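You operate a simulated robot arm through the tools that you are given. There is no shell and no other tool.

The job below is to be done with a simulated two-armed robot. You get a single attempt, and the scene is never put back.

TASK
Shut the drain tap, pull the lock pin and bring the air up to 6 bar.
Fine: open the air valve too, but only after the tap is shut.

The check looks at the end state, three seconds after you hand in, the way a careful person would. Anything else that was tipped, shoved, dropped, spilled or broken makes it a failure.

THE ROBOT
Two 7-joint arms with fingered hands on one trunk that stands fixed in place. Base frame: the origin is at the foot of the trunk, x ahead of it, y to its left, z up; the work surface is at about z = 850. Units: mm, rad, N and s.
The left shoulder is at [50, 214, 869], the right one opposite. With the tool pointing down near the work surface each hand reaches from about 360 to 880 mm from the base axis, measured 20 degrees to its own side. Payload 3 kg a hand.
The TCP of each hand is the grasp point between the finger pads, 26 mm short of the fingertips. In the tool frame z runs along the fingers and y along their closing line. The gripper opens to 132 mm; its body begins 73 mm behind the TCP. The gripper is a hand of 3 fingers: y runs from the thumb to the fingers, the wrist lies at [0, 0, -229] in the tool frame, and closing takes about 1.5 s.
Orientation is told as [roll, pitch, yaw] about the base's x, y, z axes, in that order, counted from this pose: with the fingers straight down and closing along the base's y, the tool's x points along the base's -x, its y along +y and its z along -z.

THE INTERFACE
- The arms move only by the tool nudge_tool. It takes "left_steps", "right_steps" or both (then of equal length, played together; a hand with none holds still); each is a list of rows, each a list of 7 numbers: the shift along the tool's x, y, z in mm, then the turn, a rotation vector about the tool's x, y, z in rad, then the opening in per cent of the stroke, from 0 (shut) to 100 (fully open). In form: [[x, y, z, ax, ay, az, jaw], ...]. A call has 1 to 20 rows; each row shifts and turns the commanded pose from where the row before left it, along the tool's axes as they then stand. A row lasts 0.2 s, in which the tool goes at most 50 mm and 0.15 rad; a call with a longer step from one row to the next is refused whole, and so is a gripper value outside its range. A pose out of reach is approached as far as the arm can. The call stops where the force on the tool passes 40 N (or 10 N more than at its start, if that is more) or the arm is blocked; 0.2 s more then pass. Each finger travels about 72 mm/s and halts on what it meets, pressing with about 28 N; the grip force reading is that of the motor and also rises with nothing between the fingers. The clock runs only during rows and for 0.2 s after the last one: add rows that do not move to give the fingers time. The reply holds the time, the measured pose of the TCP, the force on the tool along the base axes, the opening and the grip force, in the units named above and with some noise, with the torque about the TCP (base axes, N m) and any sound that the robot's microphone picked up, and new pictures: "pictures" is both (left out), scene, wrist or none (wrist: the cameras of the hands that moved).
- Cameras (640 x 400 px; columns grow to the right, rows downward): "scene" is now at [29.9, -37.2, 1506.7]; the picture's right is [-0.41, -0.91, 0.00], its down [-0.52, 0.24, -0.82] and it looks along [0.75, -0.34, -0.58] (base axes); focal length 320 px, centre (320, 200). "left" rides on the left gripper at [-62, 3, -92] in its tool frame; the picture's right is [-0.05, -1.00, 0.00], its down [0.83, -0.04, -0.56] and it looks along [0.55, -0.03, 0.83] (tool axes); focal length 230 px, centre (320, 200). "right" rides on the right gripper at [62, 3, -92] in its tool frame; the picture's right is [-0.05, 1.00, 0.00], its down [-0.83, -0.04, -0.56] and it looks along [-0.55, -0.03, 0.83] (tool axes); focal length 230 px, centre (320, 200). There is no depth. A picture from a camera that has moved, and an enlarged one, comes with that camera's place and axes in the base frame and with its lens.
- set_grasp(shape, hand): the hand has 3 fingers and takes this shape, open, in about a second: jaw (thumb against the fingers, like two jaws); tri (thumb and two fingers); tip (a fingertip pinch); poke (one finger out to press); point (the index stretched); flat (the hand flat); cup (the hand cupped); fist (a fist). The gripper value then closes the fingers along that shape, each until it touches; the sizes above hold for jaw. It gives what a move gives, with no picture.
- turn_head(pan, tilt): turns the head with the scene camera to pan (to the left, within 1.501 rad either way) and tilt (down, from -0.506 to 1.204), counted from straight ahead of the robot. It gives what a move gives, and a new picture of the scene camera.
- enlarge(camera, box): a new picture of the part [left, top, right, bottom] of that camera's present view, enlarged. It takes no simulated time.
- close_job(): hands the job in; it is judged then, once.

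Nothing tells you positions but the pictures and the camera data. Unless the task says otherwise, let go and move clear before handing in.

The tools are called after "Emit:" as name(argument=value, ...) on one line, values as JSON. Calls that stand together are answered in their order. nudge_tool: Moves the arms, as the interface text tells. Its arguments: {"type":"object","properties":{"left_steps":{"type":"array"},"right_steps":{"type":"array"},"pictures":{"type":"string","enum":["both","scene","wrist","none"]}},"required":[]} The other tools are called the same way: set_grasp (shape, hand) gives the hand a shape; turn_head (pan, tilt) turns the head that bears the scene camera; enlarge (camera, box) takes an enlarged picture of a part of a camera's view; close_job () hands the job in.

At the start:

```text
t: 0.0
left_eef_pos: [435.9, -20.6, 1255.6]
left_ee_rot: [0.0, 0.001, -0.42]
left_ft_force: [-0.5, 0.3, -0.6]
left_wrist_torque: [-0.05, -0.02, -0.02]
left_gripper_width: 131.9
left_grip_force: 0.1
left_shape: jaw
right_eef_pos: [352.9, -400.2, 1282.9]
right_ee_rot: [0.0, 0.0, -0.419]
right_ft_force: [-0.6, 0.3, -0.6]
right_wrist_torque: [0.0, 0.02, -0.04]
right_gripper_width: 131.7
right_grip_force: 0.2
right_shape: jaw
head pan, tilt (commanded): [-0.424, 0.613]
```

scene: 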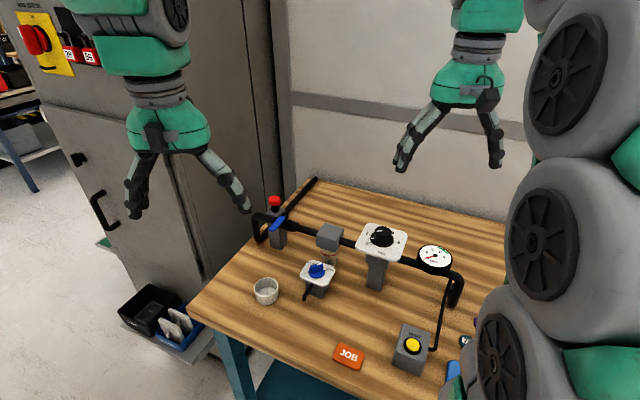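
right: 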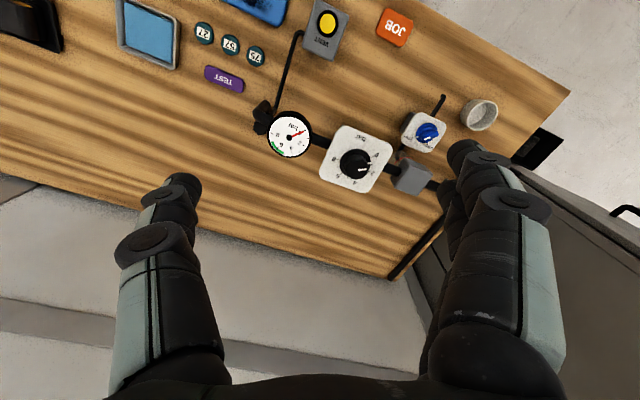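
left: 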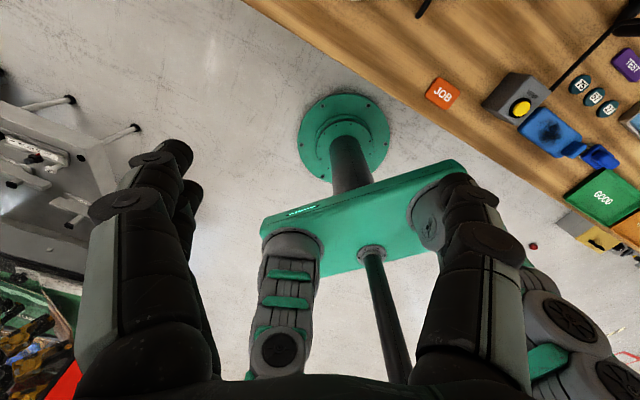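

I see a pneumatic bench with an air line: a valve with a red/blue handle at the left end, a small blue tap with a cup, a regulator knob, a gauge and a yellow button box. I'll enlarge the pictures to read details before moving.

Emit:
enlarge(camera="scene", box=[240, 170, 360, 245])

Emit:
enlarge(camera="scene", box=[240, 240, 360, 315])

Emit:
enlarge(camera="scene", box=[340, 210, 480, 297])

Emit:
enlarge(camera="right", box=[180, 0, 520, 212])

```text
5.33 times, centred on (300, 208) of scene
camera zoom: at [29.9, -37.2, 1506.7], right [-0.41, -0.91, 0.0], down [-0.52, 0.24, -0.82], along [0.75, -0.34, -0.58], focal length 1706 px, centre (427, 160)
```

zoom: 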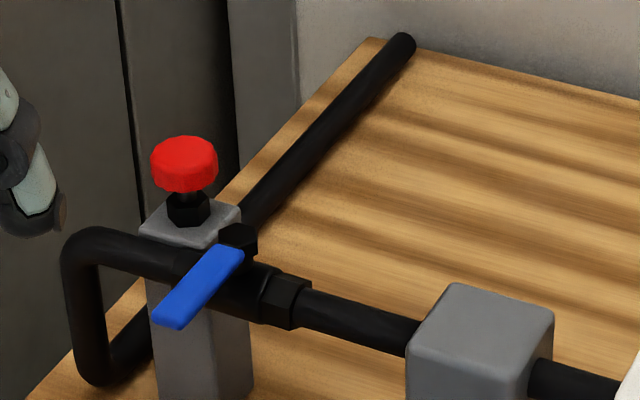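

```text
5.33 times, centred on (300, 278) of scene
camera zoom: at [29.9, -37.2, 1506.7], right [-0.41, -0.91, 0.0], down [-0.52, 0.24, -0.82], along [0.75, -0.34, -0.58], focal length 1706 px, centre (427, -213)
```

zoom: 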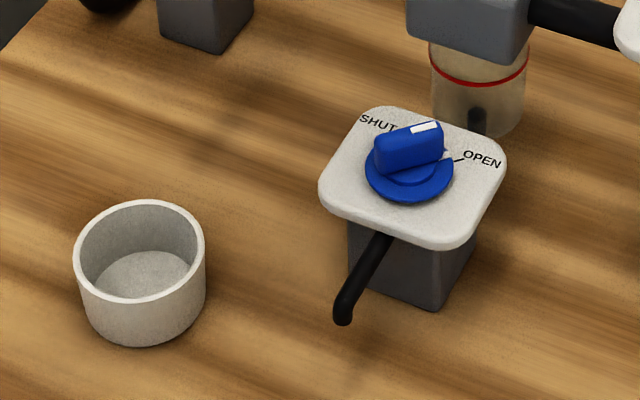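

```text
4.57 times, centred on (410, 254) of scene
camera zoom: at [29.9, -37.2, 1506.7], right [-0.41, -0.91, 0.0], down [-0.52, 0.24, -0.82], along [0.75, -0.34, -0.58], focal length 1463 px, centre (-91, -45)
```

zoom: 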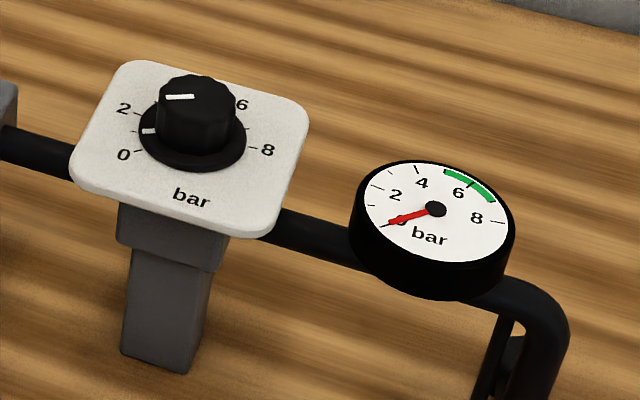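

```text
1.88 times, centred on (350, 106) of right
camera zoom: at [295.6, -373.2, 1375.4], right [0.45, 0.89, 0.0], down [0.74, -0.38, 0.56], along [0.49, -0.25, -0.83], focal length 433 px, centre (264, 377)
```

zoom: 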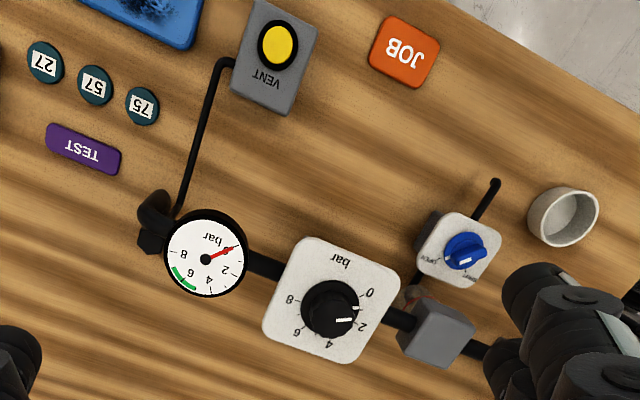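

The bench is turned about -50° relative to the base. The drain knob is near (516,-249,930), the regulator knob near (466,-392,1022), and the air valve with its blue lever and the red pin near (670-720,-220). I'll turn the head to see the rest of the table before moving.

Emit:
turn_head(pan=-0.75, tilt=0.75)

Emit:
enlarge(camera="scene", box=[160, 60, 480, 260])

```text
t: 0.8
left_eef_pos: [435.2, -20.9, 1255.3]
left_ee_rot: [0.001, 0.0, -0.419]
left_ft_force: [0.3, -0.2, -0.1]
left_wrist_torque: [0.0, 0.0, -0.02]
left_gripper_width: 131.7
left_grip_force: 0.1
left_shape: jaw
right_eef_pos: [350.9, -401.1, 1282.7]
right_ee_rot: [0.001, -0.001, -0.419]
right_ft_force: [0.1, 0.1, 0.4]
right_wrist_torque: [0.0, -0.01, -0.01]
right_gripper_width: 132.1
right_grip_force: 0.1
right_shape: jaw
head pan, tilt (commanded): [-0.75, 0.75]
camera scene: at [10.4, -57.5, 1494.9], right [-0.68, -0.73, 0.0], down [-0.5, 0.46, -0.73], along [0.54, -0.5, -0.68], focal length 320 px, centre (320, 200)
```

scene: 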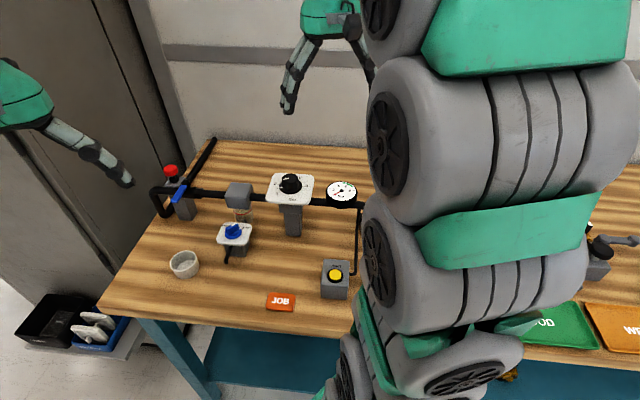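

```text
2.00 times, centred on (320, 160) of scene
camera zoom: at [10.4, -57.5, 1494.9], right [-0.68, -0.73, 0.0], down [-0.5, 0.46, -0.73], along [0.54, -0.5, -0.68], focal length 640 px, centre (320, 280)
```

zoom: 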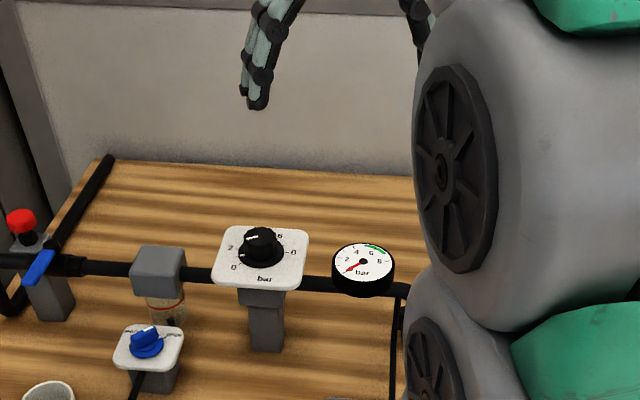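

The right arm hides part of the bench from the head camera, but the wrist camera can look closely. I'll bring the right hand a bit over the drain tap for a better view, staying well above everything.

Emit:
nudge_tool(right_steps=[[-7.6, 30.8, 20, 0, 0, 0, 100], [-7.6, 30.8, 20, 0, 0, 0, 100], [-7.6, 30.8, 20, 0, 0, 0, 100], [-7.6, 30.8, 20, 0, 0, 0, 100]], pictures="both")

```text
t: 1.8
left_eef_pos: [435.5, -20.6, 1254.5]
left_ee_rot: [0.001, 0.0, -0.419]
left_ft_force: [-0.2, 0.0, 0.7]
left_wrist_torque: [0.0, 0.01, 0.02]
left_gripper_width: 131.8
left_grip_force: 0.0
left_shape: jaw
right_eef_pos: [430.4, -300.2, 1203.4]
right_ee_rot: [0.0, -0.001, -0.418]
right_ft_force: [0.0, -0.1, 0.5]
right_wrist_torque: [0.02, 0.01, 0.03]
right_gripper_width: 131.9
right_grip_force: 0.0
right_shape: jaw
head pan, tilt (commanded): [-0.75, 0.75]
camera scene: at [10.3, -57.5, 1494.9], right [-0.68, -0.73, 0.0], down [-0.5, 0.47, -0.73], along [0.53, -0.5, -0.68], focal length 320 px, centre (320, 200)
camera right: at [374.2, -272.2, 1296.5], right [0.45, 0.89, 0.0], down [0.74, -0.38, 0.56], along [0.49, -0.25, -0.83], focal length 230 px, centre (320, 200)
```

scene: 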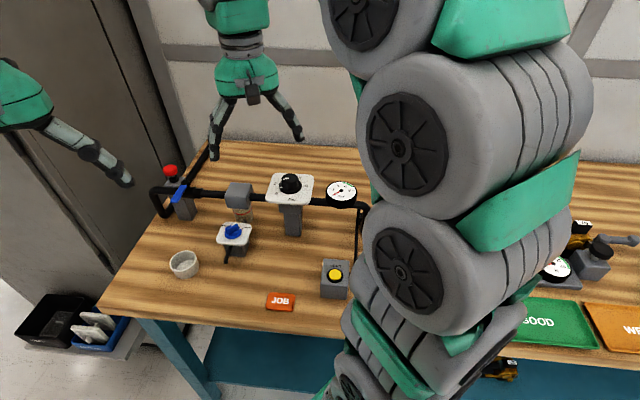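
right: 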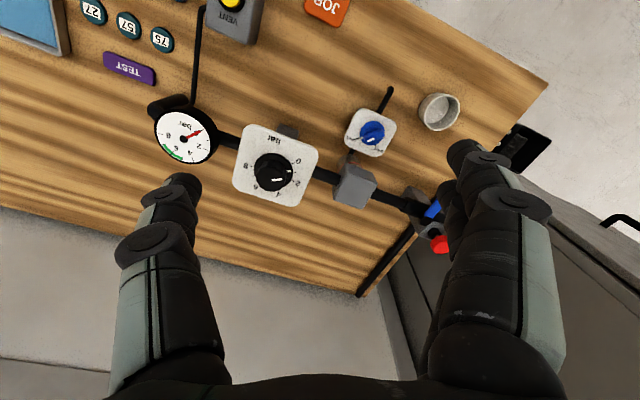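

Emit:
enlarge(camera="right", box=[325, 70, 475, 164])

Emit:
enlarge(camera="right", box=[220, 110, 330, 220])

Emit:
enlarge(camera="right", box=[330, 150, 480, 260])

Emit:
enlarge(camera="scene", box=[140, 150, 260, 225])

Emit:
enlarge(camera="scene", box=[200, 160, 360, 285])

```text
4.26 times, centred on (400, 117) of right
camera zoom: at [374.2, -272.2, 1296.5], right [0.45, 0.89, 0.0], down [0.74, -0.38, 0.56], along [0.49, -0.25, -0.83], focal length 979 px, centre (-20, 553)
```

zoom: 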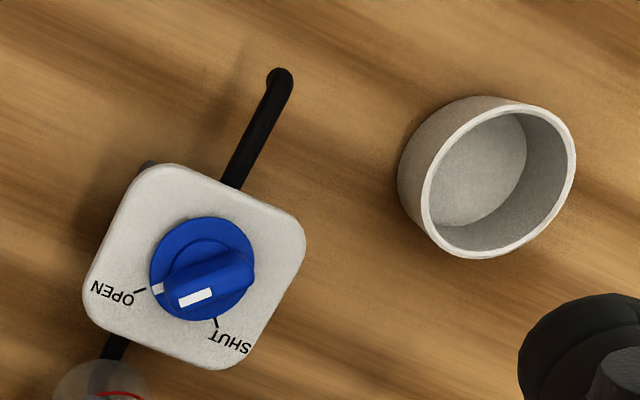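

```text
3.64 times, centred on (275, 165) of right
camera zoom: at [374.2, -272.2, 1296.5], right [0.45, 0.89, 0.0], down [0.74, -0.38, 0.56], along [0.49, -0.25, -0.83], focal length 837 px, centre (484, 327)
```

zoom: 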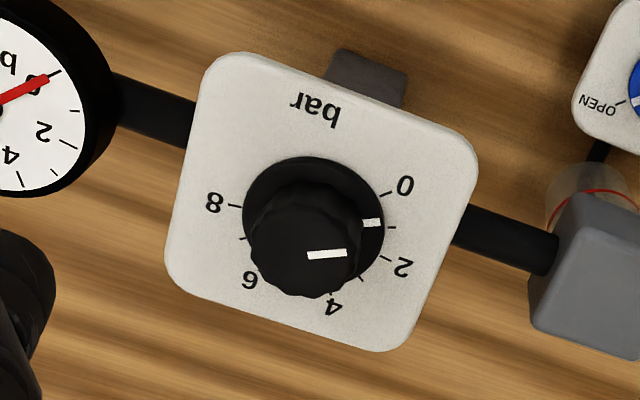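

```text
3.64 times, centred on (405, 205) of right
camera zoom: at [374.2, -272.2, 1296.5], right [0.45, 0.89, 0.0], down [0.74, -0.38, 0.56], along [0.49, -0.25, -0.83], focal length 837 px, centre (11, 182)
```

zoom: 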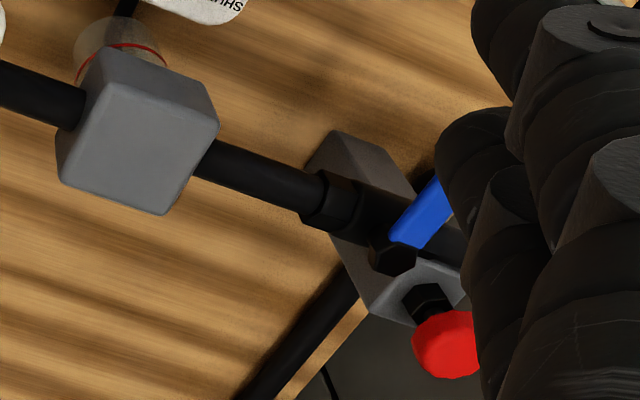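

```text
5.33 times, centred on (200, 188) of scene
camera zoom: at [10.3, -57.5, 1494.9], right [-0.68, -0.73, 0.0], down [-0.5, 0.47, -0.73], along [0.53, -0.5, -0.68], focal length 1706 px, centre (960, 267)
```

zoom: 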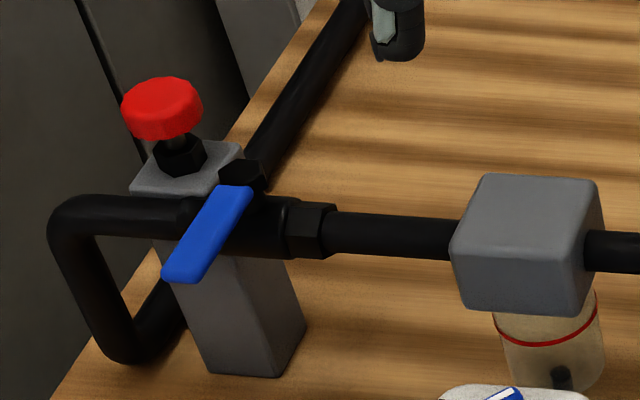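

```text
3.20 times, centred on (280, 222) of scene
camera zoom: at [10.3, -57.5, 1494.9], right [-0.68, -0.73, 0.0], down [-0.5, 0.47, -0.73], along [0.53, -0.5, -0.68], focal length 1024 px, centre (448, 128)
```

zoom: 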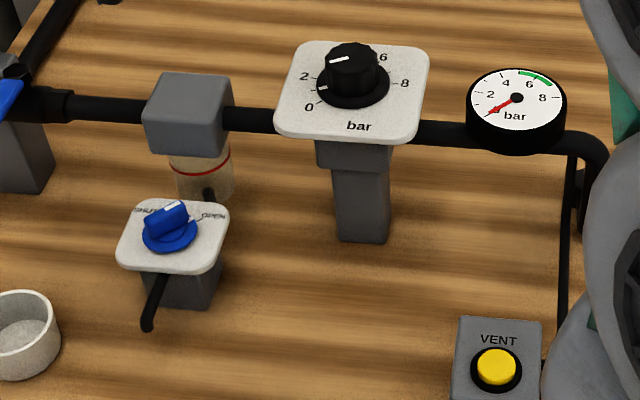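

The drain tap points at OPEN and its bar lies roughly along base y. SHUT is about 90° counter-clockwise from there, towards base +x. The regulator sits at about 0–1 bar, the blue lever is across the pipe (shut), and the red pin sits on the post beside it. I'll move the left arm aside and bring the right hand over the drain tap, turned to straddle the bar.

Emit:
nudge_tool(left_steps=[[15.3, 34.3, 0, 0, 0, 0, 100], [15.3, 34.3, 0, 0, 0, 0, 100], [15.3, 34.3, 0, 0, 0, 0, 100], [15.3, 34.3, 0, 0, 0, 0, 100], [0, 0, 0, 0, 0, 0, 100], [0, 0, 0, 0, 0, 0, 100], [0, 0, 0, 0, 0, 0, 100], [0, 0, 0, 0, 0, 0, 100], [0, 0, 0, 0, 0, 0, 100], [0, 0, 0, 0, 0, 0, 100], [0, 0, 0, 0, 0, 0, 100], [0, 0, 0, 0, 0, 0, 100], [0, 0, 0, 0, 0, 0, 100]], right_steps=[[-10.5, 22.5, 23, 0, 0, 0, 100], [-10.5, 22.5, 23, 0, 0, 0, 100], [-10.5, 22.5, 23, 0, 0, 0, 100], [-10.5, 22.5, 23, 0, 0, 0, 100], [0, 0, 0, 0, 0, 0.138, 100], [0, 0, 0, 0, 0, 0.138, 100], [0, 0, 0, 0, 0, 0.138, 100], [0, 0, 0, 0, 0, 0.138, 100], [0, 0, 0, 0, 0, 0.138, 100], [0, 0, 0, 0, 0, 0.138, 100], [0, 0, 0, 0, 0, 0.138, 100], [0, 0, 0, 0, 0, 0.138, 100], [0, 0, 0, 0, 0, 0.138, 100]])

```text
t: 4.6
left_eef_pos: [434.9, 130.3, 1255.0]
left_ee_rot: [0.0, -0.001, -0.42]
left_ft_force: [0.4, 0.2, 0.0]
left_wrist_torque: [0.01, 0.02, -0.04]
left_gripper_width: 131.8
left_grip_force: 0.0
left_shape: jaw
right_eef_pos: [505.4, -234.7, 1112.1]
right_ee_rot: [0.0, 0.0, -1.665]
right_ft_force: [0.0, -0.7, 0.6]
right_wrist_torque: [0.01, 0.01, -0.04]
right_gripper_width: 132.0
right_grip_force: 0.1
right_shape: jaw
head pan, tilt (commanded): [-0.75, 0.75]
camera scene: at [10.3, -57.5, 1494.9], right [-0.68, -0.73, 0.0], down [-0.5, 0.47, -0.73], along [0.53, -0.5, -0.68], focal length 320 px, centre (320, 200)
camera right: at [512.2, -174.5, 1203.2], right [0.99, -0.14, 0.0], down [-0.12, -0.82, 0.56], along [-0.08, -0.55, -0.83], focal length 230 px, centre (320, 200)
camera left: at [493.5, 110.5, 1347.5], right [-0.36, -0.93, 0.0], down [-0.78, 0.3, 0.56], along [-0.52, 0.2, -0.83], focal length 230 px, centre (320, 200)
```

scene: 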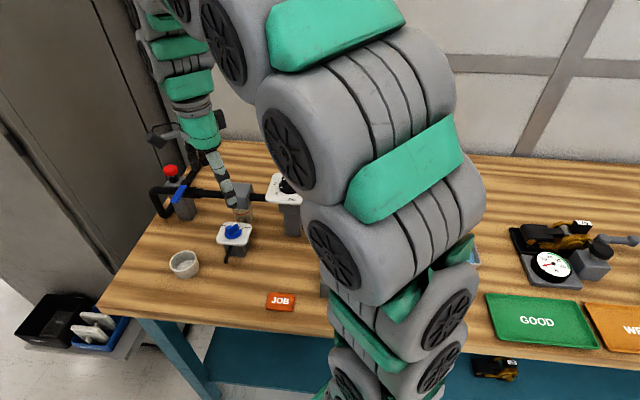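
right: 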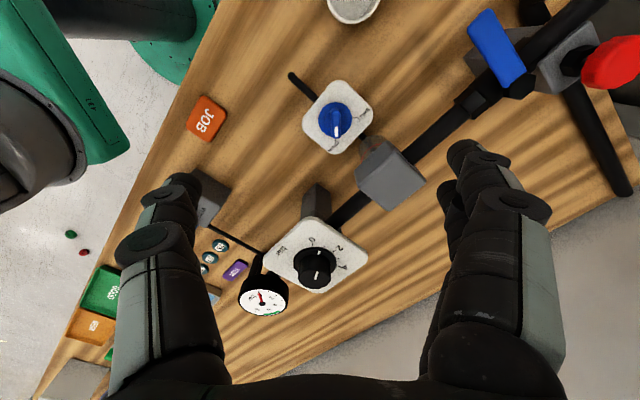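
left: 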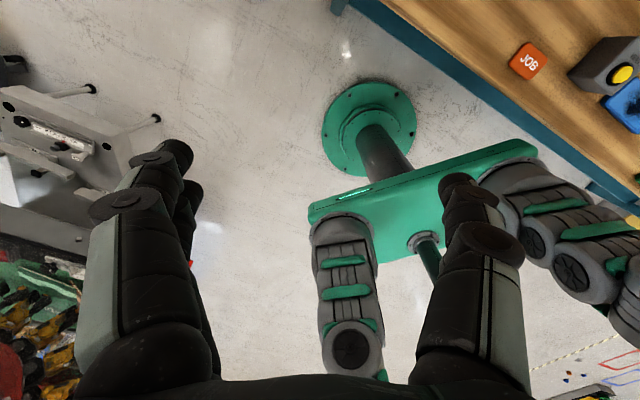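

The hand turned fine. I'll enlarge the wrist view to place the tap, filter, lever and pin exactly.

Emit:
enlarge(camera="right", box=[270, 60, 440, 220])

Emit:
enlarge(camera="right", box=[440, 0, 640, 125])

Emit:
enlarge(camera="right", box=[220, 200, 400, 320])

Emit:
enlarge(camera="right", box=[80, 120, 620, 400])

```text
2.50 times, centred on (355, 140) of right
camera zoom: at [512.2, -174.5, 1203.2], right [0.99, -0.14, 0.0], down [-0.12, -0.82, 0.56], along [-0.08, -0.55, -0.83], focal length 575 px, centre (232, 350)
```

zoom: 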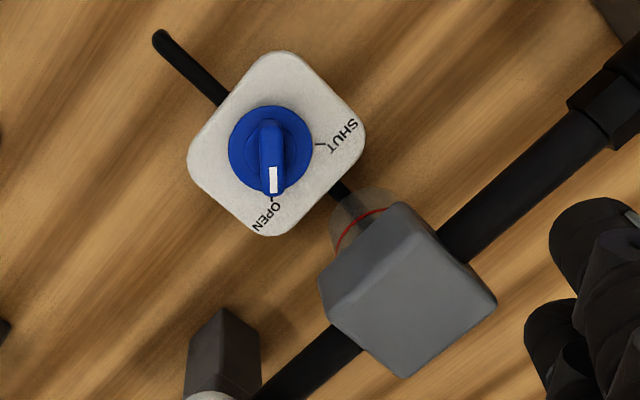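

```text
3.20 times, centred on (540, 62) of right
camera zoom: at [512.2, -174.5, 1203.2], right [0.99, -0.14, 0.0], down [-0.12, -0.82, 0.56], along [-0.08, -0.55, -0.83], focal length 736 px, centre (-384, 640)
```

zoom: 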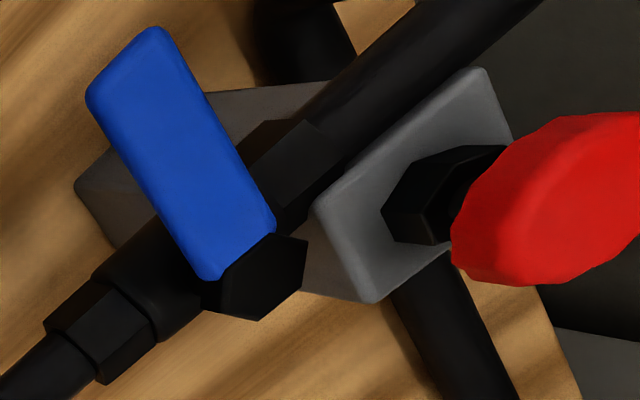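

```text
3.33 times, centred on (310, 260) of right
camera zoom: at [512.2, -174.5, 1203.2], right [0.99, -0.14, 0.0], down [-0.12, -0.82, 0.56], along [-0.08, -0.55, -0.83], focal length 767 px, centre (353, 0)
```

zoom: 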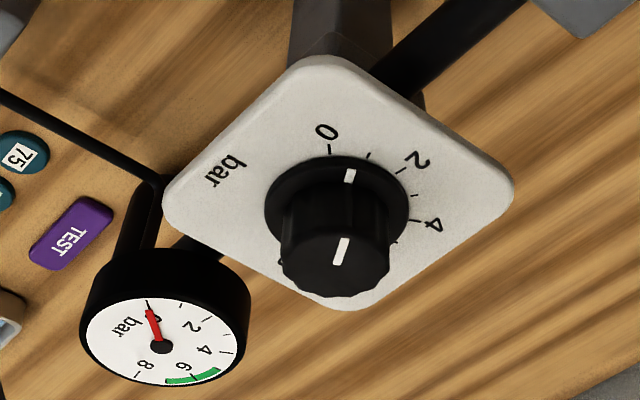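

```text
1.19 times, centred on (350, 260) of right
camera zoom: at [512.2, -174.5, 1203.2], right [0.99, -0.14, 0.0], down [-0.12, -0.82, 0.56], along [-0.08, -0.55, -0.83], focal length 273 px, centre (284, 129)
```

zoom: 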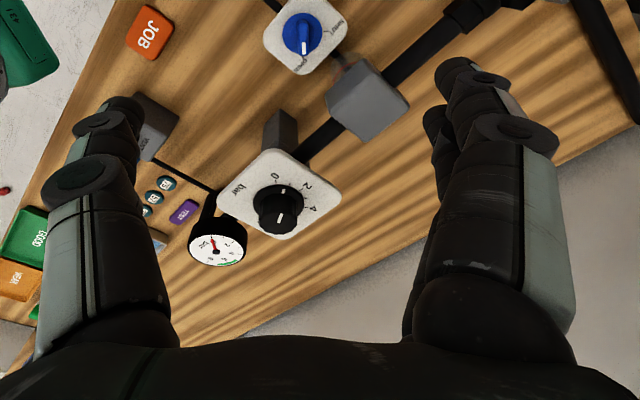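

I need a better fix on the filter block next to the tap, to know the finger clearance. I'll enlarge both cameras on it.

Emit:
enlarge(camera="scene", box=[205, 180, 285, 265])

Emit:
enlarge(camera="right", box=[340, 110, 440, 220])

```text
4.71 times, centred on (245, 222) of scene
camera zoom: at [10.3, -57.5, 1494.9], right [-0.68, -0.73, 0.0], down [-0.5, 0.47, -0.73], along [0.53, -0.5, -0.68], focal length 1506 px, centre (673, 94)
```

zoom: 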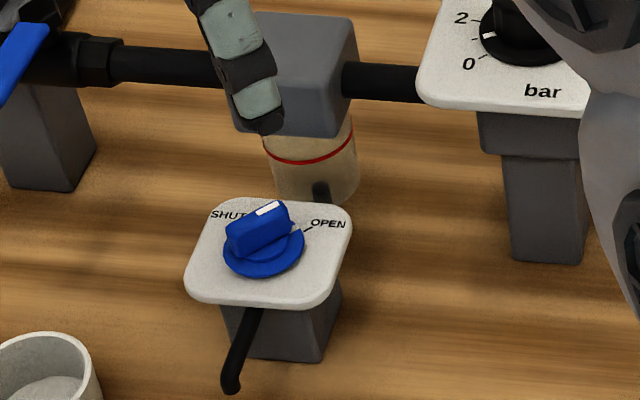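

```text
3.64 times, centred on (390, 165) of right
camera zoom: at [512.2, -174.5, 1203.2], right [0.99, -0.14, 0.0], down [-0.12, -0.82, 0.56], along [-0.08, -0.55, -0.83], focal length 837 px, centre (66, 327)
```

zoom: 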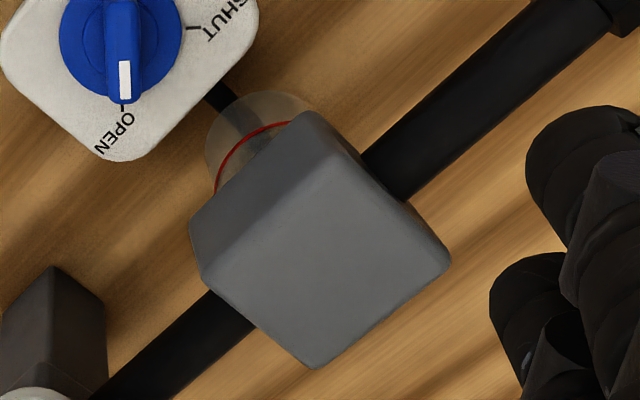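

The filter's front face is about 54 mm from the tap axis at z 948–990, so I'll tilt the hand about 20° away from it and narrow the opening. Next I stop just above the tap bar to check the alignment.

Emit:
nudge_tool(right_steps=[[0, 0, 0, 0, -0.117, 0, 60], [0, 0, 0, 0, -0.117, 0, 40], [0, 0, 0, 0, -0.116, 0, 34], [8.2, 4.0, 26.8, 0, 0, 0, 34], [8.2, 4.0, 26.8, 0, 0, 0, 34], [8.2, 4.0, 26.8, 0, 0, 0, 34], [8.2, 4.0, 26.8, 0, 0, 0, 34], [0, 0, 0, 0, 0, 0, 34]])

```text
t: 6.4
left_eef_pos: [436.8, 129.9, 1255.2]
left_ee_rot: [-0.001, 0.0, -0.418]
left_ft_force: [-0.1, 0.1, 0.5]
left_wrist_torque: [0.0, -0.01, -0.04]
left_gripper_width: 131.9
left_grip_force: 0.0
left_shape: jaw
right_eef_pos: [519.2, -243.1, 1000.5]
right_ee_rot: [-0.001, -0.35, -1.661]
right_ft_force: [-0.2, 0.1, 0.0]
right_wrist_torque: [0.02, 0.02, -0.03]
right_gripper_width: 45.2
right_grip_force: 0.1
right_shape: jaw
head pan, tilt (commanded): [-0.75, 0.75]
camera scene: at [10.3, -57.5, 1494.9], right [-0.68, -0.73, 0.0], down [-0.5, 0.47, -0.73], along [0.53, -0.5, -0.68], focal length 320 px, centre (320, 200)
camera right: at [529.0, -154.0, 1066.3], right [0.99, -0.14, 0.02], down [-0.1, -0.58, 0.81], along [-0.1, -0.8, -0.59], focal length 230 px, centre (320, 200)
```

scene: 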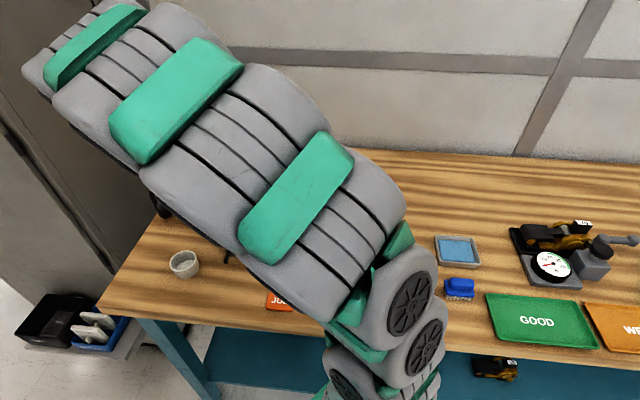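
right: 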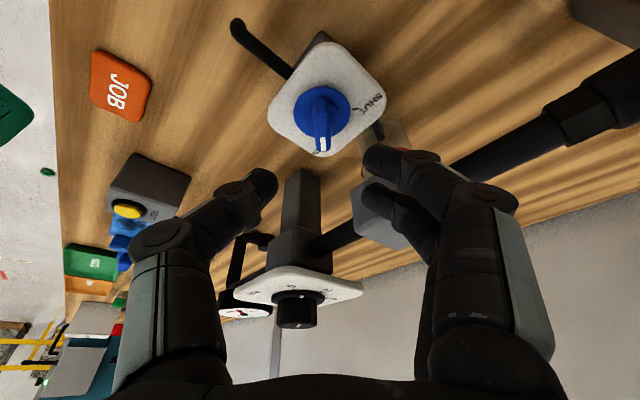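

The hand is above the tap with 45 mm opening. I'll enlarge the wrist view to check the bar alignment before descending.

Emit:
enlarge(camera="right", box=[240, 20, 420, 220])

```text
2.00 times, centred on (330, 120) of right
camera zoom: at [529.0, -154.0, 1066.3], right [0.99, -0.14, 0.02], down [-0.1, -0.58, 0.81], along [-0.1, -0.8, -0.59], focal length 460 px, centre (300, 360)
```

zoom: 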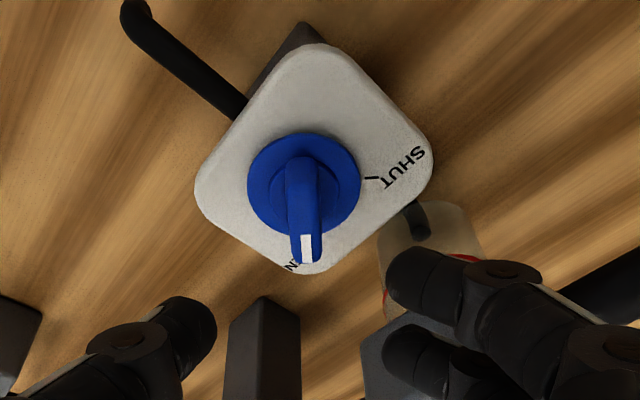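

The bar is centred between thumb and fingers (bar top about z 936–945, flange about 913). I'll go down around it slowly.

Emit:
nudge_tool(right_steps=[[4.1, 0, 11.3, 0, 0, 0, 34], [4.1, 0, 11.3, 0, 0, 0, 34], [4.1, 0, 11.3, 0, 0, 0, 34], [3.2, 0, 9, 0, 0, 0, 34], [2.1, 0, 5.6, 0, 0, 0, 34], [0, 0, 0, 0, 0, 0, 34]], pictures="wrist")

Emit:
enlarge(camera="right", box=[220, 40, 460, 260])

```text
t: 7.8
left_eef_pos: [436.3, 130.5, 1255.0]
left_ee_rot: [0.001, 0.001, -0.42]
left_ft_force: [-0.8, -0.1, 0.6]
left_wrist_torque: [-0.02, -0.03, 0.01]
left_gripper_width: 131.8
left_grip_force: 0.0
left_shape: jaw
right_eef_pos: [519.2, -242.9, 948.4]
right_ee_rot: [0.001, -0.349, -1.662]
right_ft_force: [-0.8, 0.0, 0.1]
right_wrist_torque: [0.0, 0.01, -0.01]
right_gripper_width: 45.2
right_grip_force: 0.1
right_shape: jaw
head pan, tilt (commanded): [-0.75, 0.75]
camera right: at [529.5, -154.2, 1013.8], right [0.99, -0.14, 0.02], down [-0.1, -0.58, 0.81], along [-0.1, -0.8, -0.59], focal length 230 px, centre (320, 200)
```

right: 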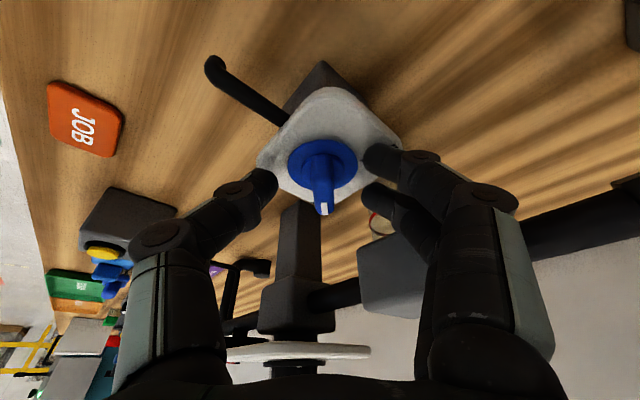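

```text
1.82 times, centred on (340, 150) of right
camera zoom: at [529.5, -154.2, 1013.8], right [0.99, -0.14, 0.02], down [-0.1, -0.58, 0.81], along [-0.1, -0.8, -0.59], focal length 418 px, centre (284, 291)
```

zoom: 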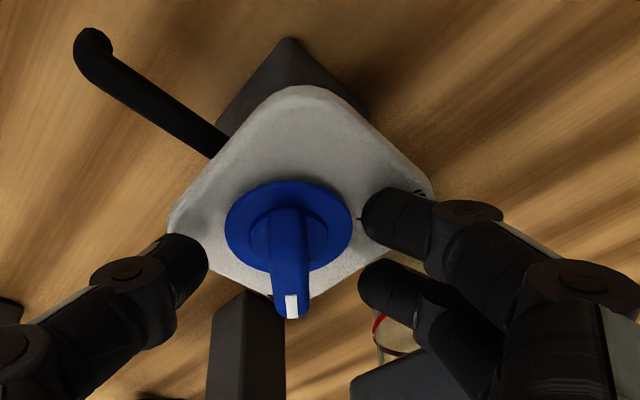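

The fingers straddle the bar cleanly. Now I close them on it.

Emit:
nudge_tool(right_steps=[[0, 0, 0, 0, 0, 0, 20], [0, 0, 0, 0, 0, 0, 10], [0, 0, 0, 0, 0, 0, 0], [0, 0, 0, 0, 0, 0, 0], [0, 0, 0, 0, 0, 0, 0]], pictures="wrist")

Emit:
enlarge(camera="right", box=[220, 40, 460, 260])

```text
t: 9.0
left_eef_pos: [436.3, 131.5, 1254.0]
left_ee_rot: [0.0, 0.001, -0.418]
left_ft_force: [0.0, -0.5, -0.1]
left_wrist_torque: [0.03, 0.06, 0.0]
left_gripper_width: 131.9
left_grip_force: 0.1
left_shape: jaw
right_eef_pos: [521.6, -243.0, 948.3]
right_ee_rot: [0.002, -0.349, -1.66]
right_ft_force: [2.9, 1.4, 3.8]
right_wrist_torque: [0.08, -0.08, 0.13]
right_gripper_width: 9.3
right_grip_force: 27.6
right_shape: jaw
head pan, tilt (commanded): [-0.75, 0.75]
camera right: at [529.7, -154.2, 1013.9], right [0.99, -0.14, 0.02], down [-0.1, -0.58, 0.81], along [-0.1, -0.8, -0.59], focal length 230 px, centre (320, 200)
```

right: 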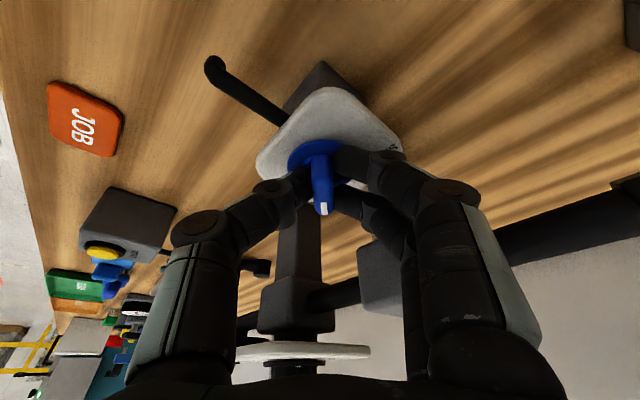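

```text
1.82 times, centred on (340, 150) of right
camera zoom: at [529.7, -154.2, 1013.9], right [0.99, -0.14, 0.02], down [-0.1, -0.58, 0.81], along [-0.1, -0.8, -0.59], focal length 418 px, centre (284, 291)
```

zoom: 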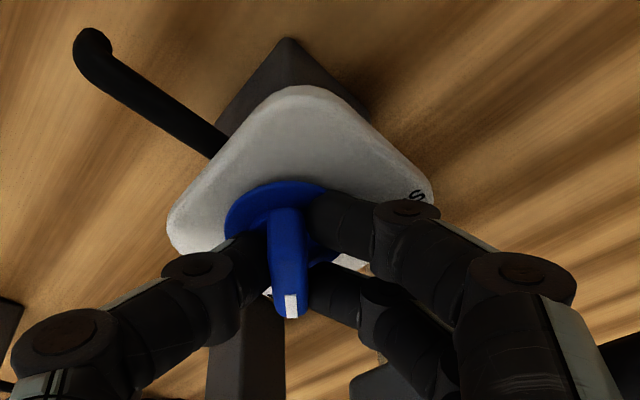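

The bar is gripped (9 mm, 28 N). I'll now turn it counter-clockwise about its vertical axis, half the way first.

Emit:
nudge_tool(right_steps=[[0, -1.04, 0, -0.0445, 0, -0.1222, 0], [0, -1.04, 0, -0.0445, 0, -0.1222, 0], [0, -1.04, 0, -0.0445, 0, -0.1222, 0], [0, -1.04, 0, -0.0445, 0, -0.1222, 0], [0, -1.04, 0, -0.0445, 0, -0.1222, 0], [0, -1.04, 0, -0.0445, 0, -0.1222, 0]], pictures="wrist")

Emit:
enlarge(camera="right", box=[220, 40, 460, 260])

```text
t: 10.4
left_eef_pos: [434.6, 130.8, 1255.0]
left_ee_rot: [0.001, -0.001, -0.418]
left_ft_force: [0.6, 0.3, -0.7]
left_wrist_torque: [0.01, 0.03, 0.02]
left_gripper_width: 131.7
left_grip_force: 0.0
left_shape: jaw
right_eef_pos: [515.6, -244.4, 948.3]
right_ee_rot: [0.0, -0.351, -0.877]
right_ft_force: [2.4, -7.5, -2.2]
right_wrist_torque: [-0.12, 0.04, -0.03]
right_gripper_width: 8.7
right_grip_force: 27.9
right_shape: jaw
head pan, tilt (commanded): [-0.75, 0.75]
camera right: at [459.1, -173.8, 1013.7], right [0.8, 0.6, 0.02], down [0.34, -0.48, 0.81], along [0.49, -0.64, -0.59], focal length 230 px, centre (320, 200)
```

right: 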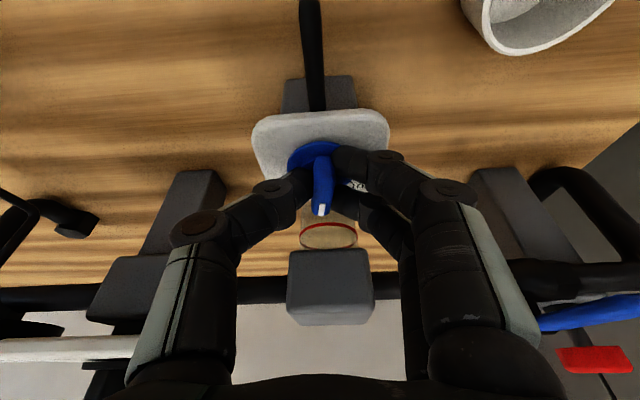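

```text
1.82 times, centred on (340, 150) of right
camera zoom: at [459.1, -173.8, 1013.7], right [0.8, 0.6, 0.02], down [0.34, -0.48, 0.81], along [0.49, -0.64, -0.59], focal length 418 px, centre (284, 291)
```

zoom: 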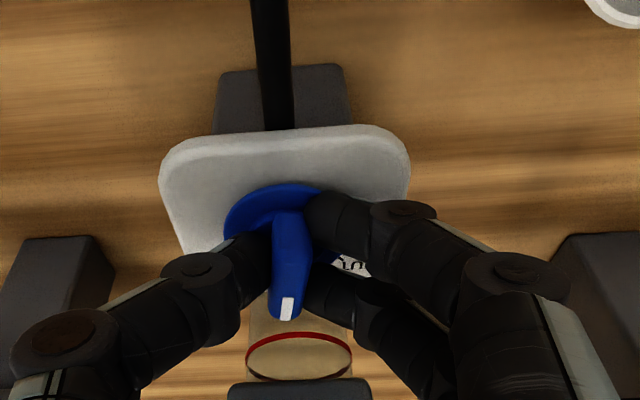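

The bar turns with the hand at low force. I'll turn the second half now.

Emit:
nudge_tool(right_steps=[[0, -1.04, 0, -0.0445, 0, -0.1222, 0], [0, -1.04, 0, -0.0445, 0, -0.1222, 0], [0, -1.04, 0, -0.0445, 0, -0.1222, 0], [0, -1.04, 0, -0.0445, 0, -0.1222, 0], [0, -1.04, 0, -0.0445, 0, -0.1222, 0], [0, -1.04, 0, -0.0445, 0, -0.1222, 0]], pictures="wrist")

Emit:
enlarge(camera="right", box=[220, 40, 460, 260])

```text
t: 11.8
left_eef_pos: [436.0, 130.8, 1255.3]
left_ee_rot: [0.0, -0.001, -0.417]
left_ft_force: [-0.4, -0.5, -0.6]
left_wrist_torque: [-0.01, 0.02, 0.0]
left_gripper_width: 132.0
left_grip_force: 0.1
left_shape: jaw
right_eef_pos: [513.6, -249.2, 947.7]
right_ee_rot: [-0.001, -0.355, -0.098]
right_ft_force: [19.4, -8.6, 9.5]
right_wrist_torque: [-0.33, -0.39, -0.06]
right_gripper_width: 8.4
right_grip_force: 28.2
right_shape: jaw
head pan, tilt (commanded): [-0.75, 0.75]
camera right: at [422.2, -237.0, 1013.7], right [0.15, 0.99, 0.02], down [0.58, -0.1, 0.81], along [0.8, -0.11, -0.59], focal length 230 px, centre (320, 200)
```

right: 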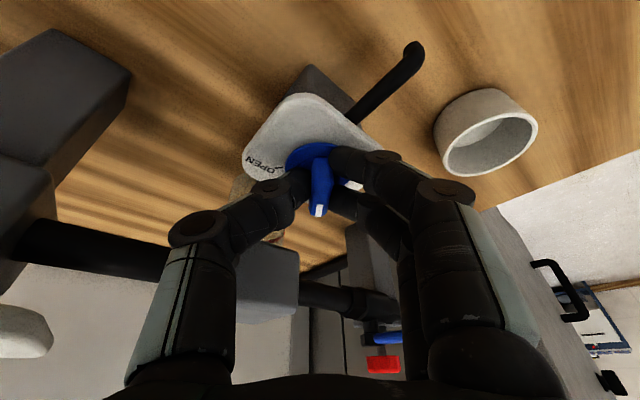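

```text
1.82 times, centred on (340, 150) of right
camera zoom: at [422.2, -237.0, 1013.7], right [0.15, 0.99, 0.02], down [0.58, -0.1, 0.81], along [0.8, -0.11, -0.59], focal length 418 px, centre (284, 291)
```

zoom: 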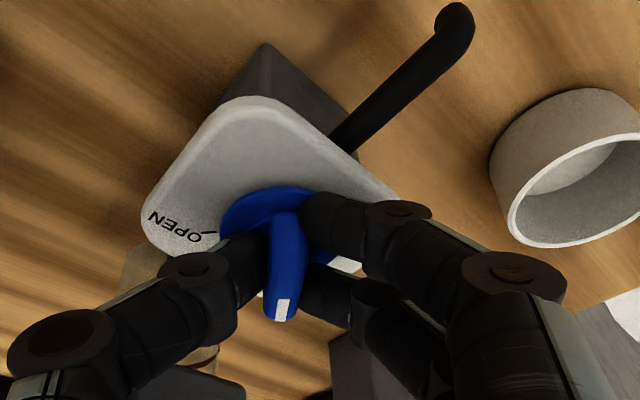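

The bar is nearly at SHUT but looks to lag the hand by a few degrees. I'll add a small further turn and watch the force.

Emit:
nudge_tool(right_steps=[[0, 0, 0, -0.0342, 0, -0.094, 0], [0, 0, 0, -0.0274, 0, -0.0752, 0], [0, 0, 0, 0, 0, 0, 0]], pictures="wrist")

Emit:
enlarge(camera="right", box=[220, 40, 460, 260])

```text
t: 12.6
left_eef_pos: [436.1, 130.4, 1254.8]
left_ee_rot: [-0.002, 0.0, -0.417]
left_ft_force: [-0.3, 0.0, 1.1]
left_wrist_torque: [0.02, 0.01, -0.01]
left_gripper_width: 131.7
left_grip_force: 0.0
left_shape: jaw
right_eef_pos: [512.1, -249.8, 948.3]
right_ee_rot: [-0.002, -0.351, 0.08]
right_ft_force: [18.8, -13.3, 24.8]
right_wrist_torque: [-0.63, -0.56, -0.09]
right_gripper_width: 8.9
right_grip_force: 28.0
right_shape: jaw
head pan, tilt (commanded): [-0.75, 0.75]
camera right: at [421.5, -253.6, 1013.6], right [-0.03, 1.0, 0.02], down [0.59, 0.01, 0.81], along [0.81, 0.04, -0.59], focal length 230 px, centre (320, 200)
```

right: 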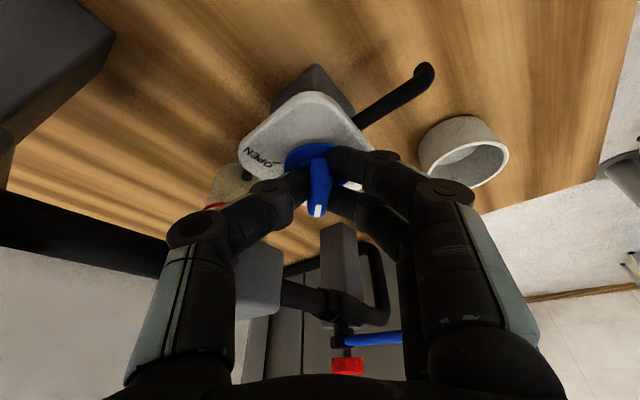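

```text
1.82 times, centred on (340, 150) of right
camera zoom: at [421.5, -253.6, 1013.6], right [-0.03, 1.0, 0.02], down [0.59, 0.01, 0.81], along [0.81, 0.04, -0.59], focal length 418 px, centre (284, 291)
```

zoom: 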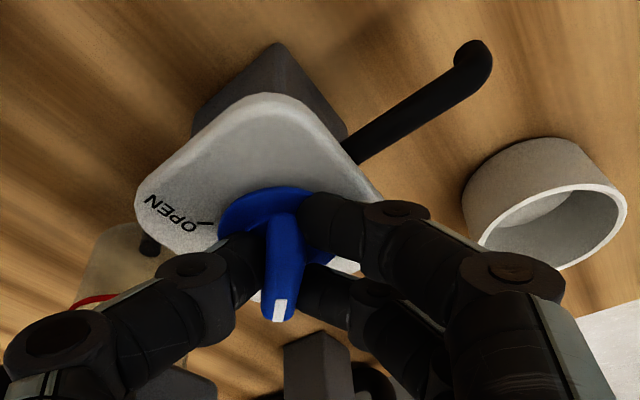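

Resistance is building, so it is probably at its stop. I'll release, lift clear and check the tap's mark.

Emit:
nudge_tool(right_steps=[[0, 0, 0, 0, 0, 0, 15], [0, 0, 0, 0, 0, 0, 30], [0, 0, 0, 0, 0, 0, 34], [-10.3, 0, -28.2, 0, 0, 0, 34], [-10.3, 0, -28.2, 0, 0, 0, 34], [-10.3, 0, -28.2, 0, 0, 0, 34], [-10.3, 0, -28.2, 0, 0, 0, 34], [0, 0, 0, 0, 0.117, 0, 50], [0, 0, 0, 0, 0.117, 0, 70], [0, 0, 0, 0, 0.116, 0, 70]])

Emit:
enlarge(camera="right", box=[220, 40, 460, 260])

```text
t: 14.8
left_eef_pos: [436.4, 131.1, 1255.2]
left_ee_rot: [-0.002, 0.0, -0.421]
left_ft_force: [0.2, 0.3, -0.4]
left_wrist_torque: [-0.02, 0.01, 0.03]
left_gripper_width: 131.7
left_grip_force: 0.1
left_shape: jaw
right_eef_pos: [512.1, -249.6, 1068.8]
right_ee_rot: [0.001, 0.002, 0.079]
right_ft_force: [-0.8, -0.3, -0.6]
right_wrist_torque: [-0.02, 0.01, -0.02]
right_gripper_width: 92.1
right_grip_force: 0.1
right_shape: jaw
head pan, tilt (commanded): [-0.75, 0.75]
camera scene: at [10.3, -57.5, 1494.9], right [-0.68, -0.73, 0.0], down [-0.5, 0.47, -0.73], along [0.53, -0.5, -0.68], focal length 320 px, centre (320, 200)
camera right: at [449.0, -250.8, 1161.0], right [-0.03, 1.0, 0.0], down [0.83, 0.02, 0.55], along [0.55, 0.02, -0.83], focal length 230 px, centre (320, 200)
```

scene: 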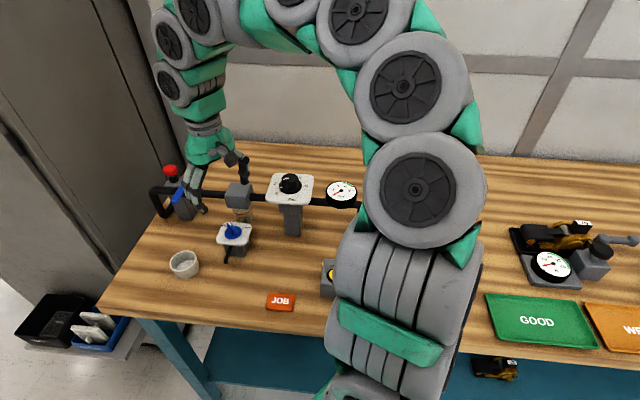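
right: 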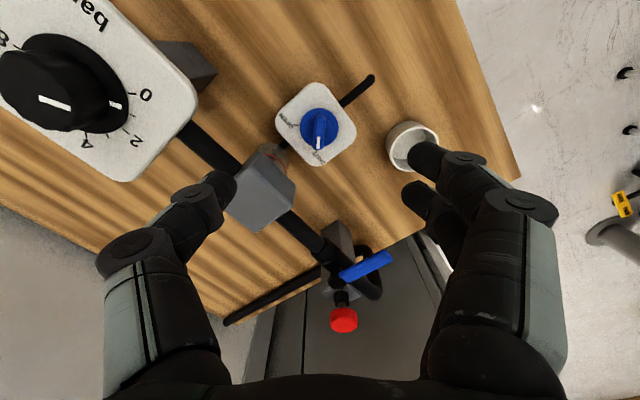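

```text
1.82 times, centred on (340, 150) of right
camera zoom: at [449.0, -250.8, 1161.0], right [-0.03, 1.0, 0.0], down [0.83, 0.02, 0.55], along [0.55, 0.02, -0.83], focal length 418 px, centre (284, 291)
```

zoom: 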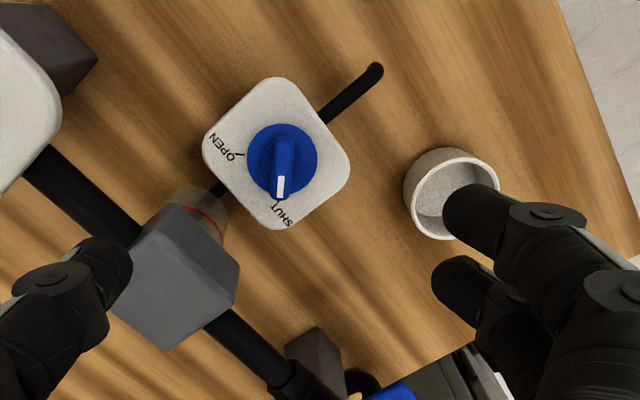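

Emit:
enlarge(camera="right", box=[265, 70, 375, 175])

Emit:
enlarge(camera="right", box=[290, 200, 420, 350])

```text
3.81 times, centred on (320, 122) of right
camera zoom: at [449.0, -250.8, 1161.0], right [-0.03, 1.0, 0.0], down [0.83, 0.02, 0.55], along [0.55, 0.02, -0.83], focal length 876 px, centre (320, 495)
```

zoom: 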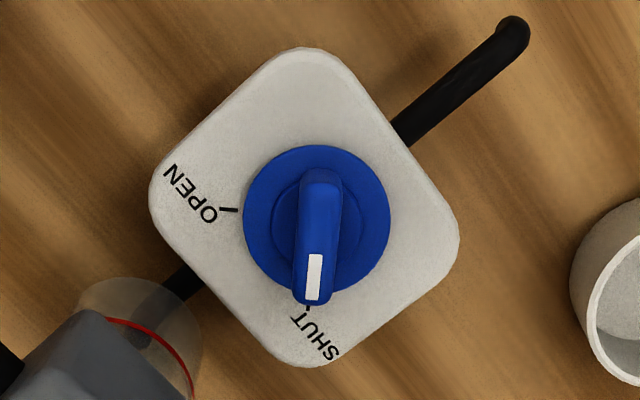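

```text
2.67 times, centred on (355, 275) of right
camera zoom: at [449.0, -250.8, 1161.0], right [-0.03, 1.0, 0.0], down [0.83, 0.02, 0.55], along [0.55, 0.02, -0.83], focal length 614 px, centre (227, 0)
```

zoom: 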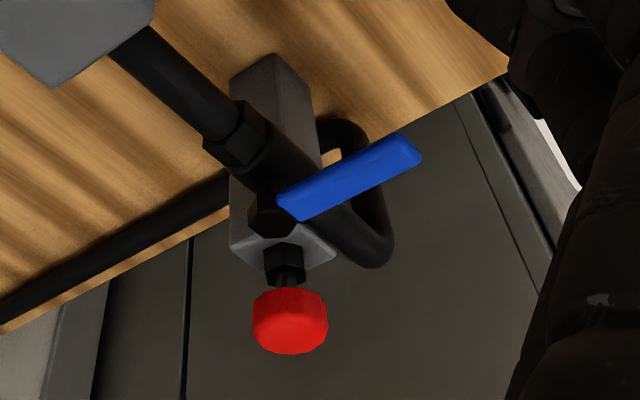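

The tap's mark now sits on the SHUT tick. The red pin's knob triangulates to (720,-215,1011), about 34 mm wide, and the lever hub is near (665,-228,998) with the lever pointing to the front (across the pipe). I'll move the right hand above the pin.

Emit:
nudge_tool(right_steps=[[-42, 3.6, -6, 0, 0, 0, 60], [-42, 3.6, -6, 0, 0, 0, 60], [-42, 3.6, -6, 0, 0, 0, 60], [-42, 3.6, -6, 0, 0, 0, 60], [-42, 3.7, -6, 0, 0, 0, 60], [0, 0, 0, 0, 0, 0, 60]])

Emit:
enlarge(camera="right", box=[180, 20, 460, 200])

```text
t: 16.2
left_eef_pos: [435.4, 130.8, 1255.4]
left_ee_rot: [0.002, 0.0, -0.42]
left_ft_force: [0.6, -0.7, -0.1]
left_wrist_torque: [-0.01, -0.01, 0.04]
left_gripper_width: 132.0
left_grip_force: 0.2
left_shape: jaw
right_eef_pos: [717.6, -212.7, 1098.4]
right_ee_rot: [0.001, 0.001, 0.08]
right_ft_force: [0.0, -0.2, -0.3]
right_wrist_torque: [-0.01, -0.02, 0.0]
right_gripper_width: 79.7
right_grip_force: 0.0
right_shape: jaw
head pan, tilt (commanded): [-0.75, 0.75]
camera scene: at [10.3, -57.5, 1494.9], right [-0.68, -0.73, 0.0], down [-0.5, 0.47, -0.73], along [0.53, -0.5, -0.68], focal length 320 px, centre (320, 200)
camera right: at [654.8, -214.3, 1190.0], right [-0.03, 1.0, 0.0], down [0.83, 0.02, 0.55], along [0.55, 0.02, -0.83], focal length 230 px, centre (320, 200)
```

scene: 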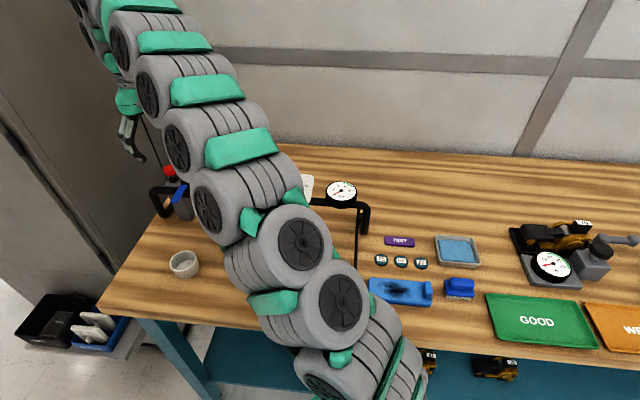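
right: 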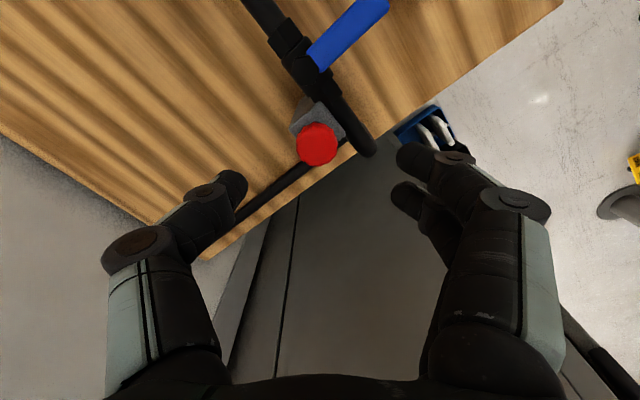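

```text
2.22 times, centred on (320, 110) of right
camera zoom: at [654.8, -214.3, 1190.0], right [-0.03, 1.0, 0.0], down [0.83, 0.02, 0.55], along [0.55, 0.02, -0.83], focal length 511 px, centre (320, 400)
```

zoom: 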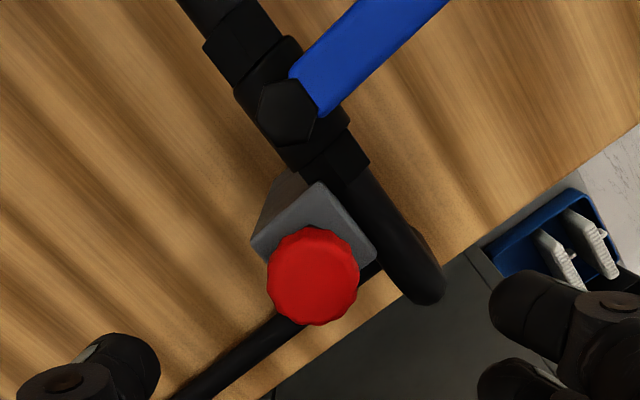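

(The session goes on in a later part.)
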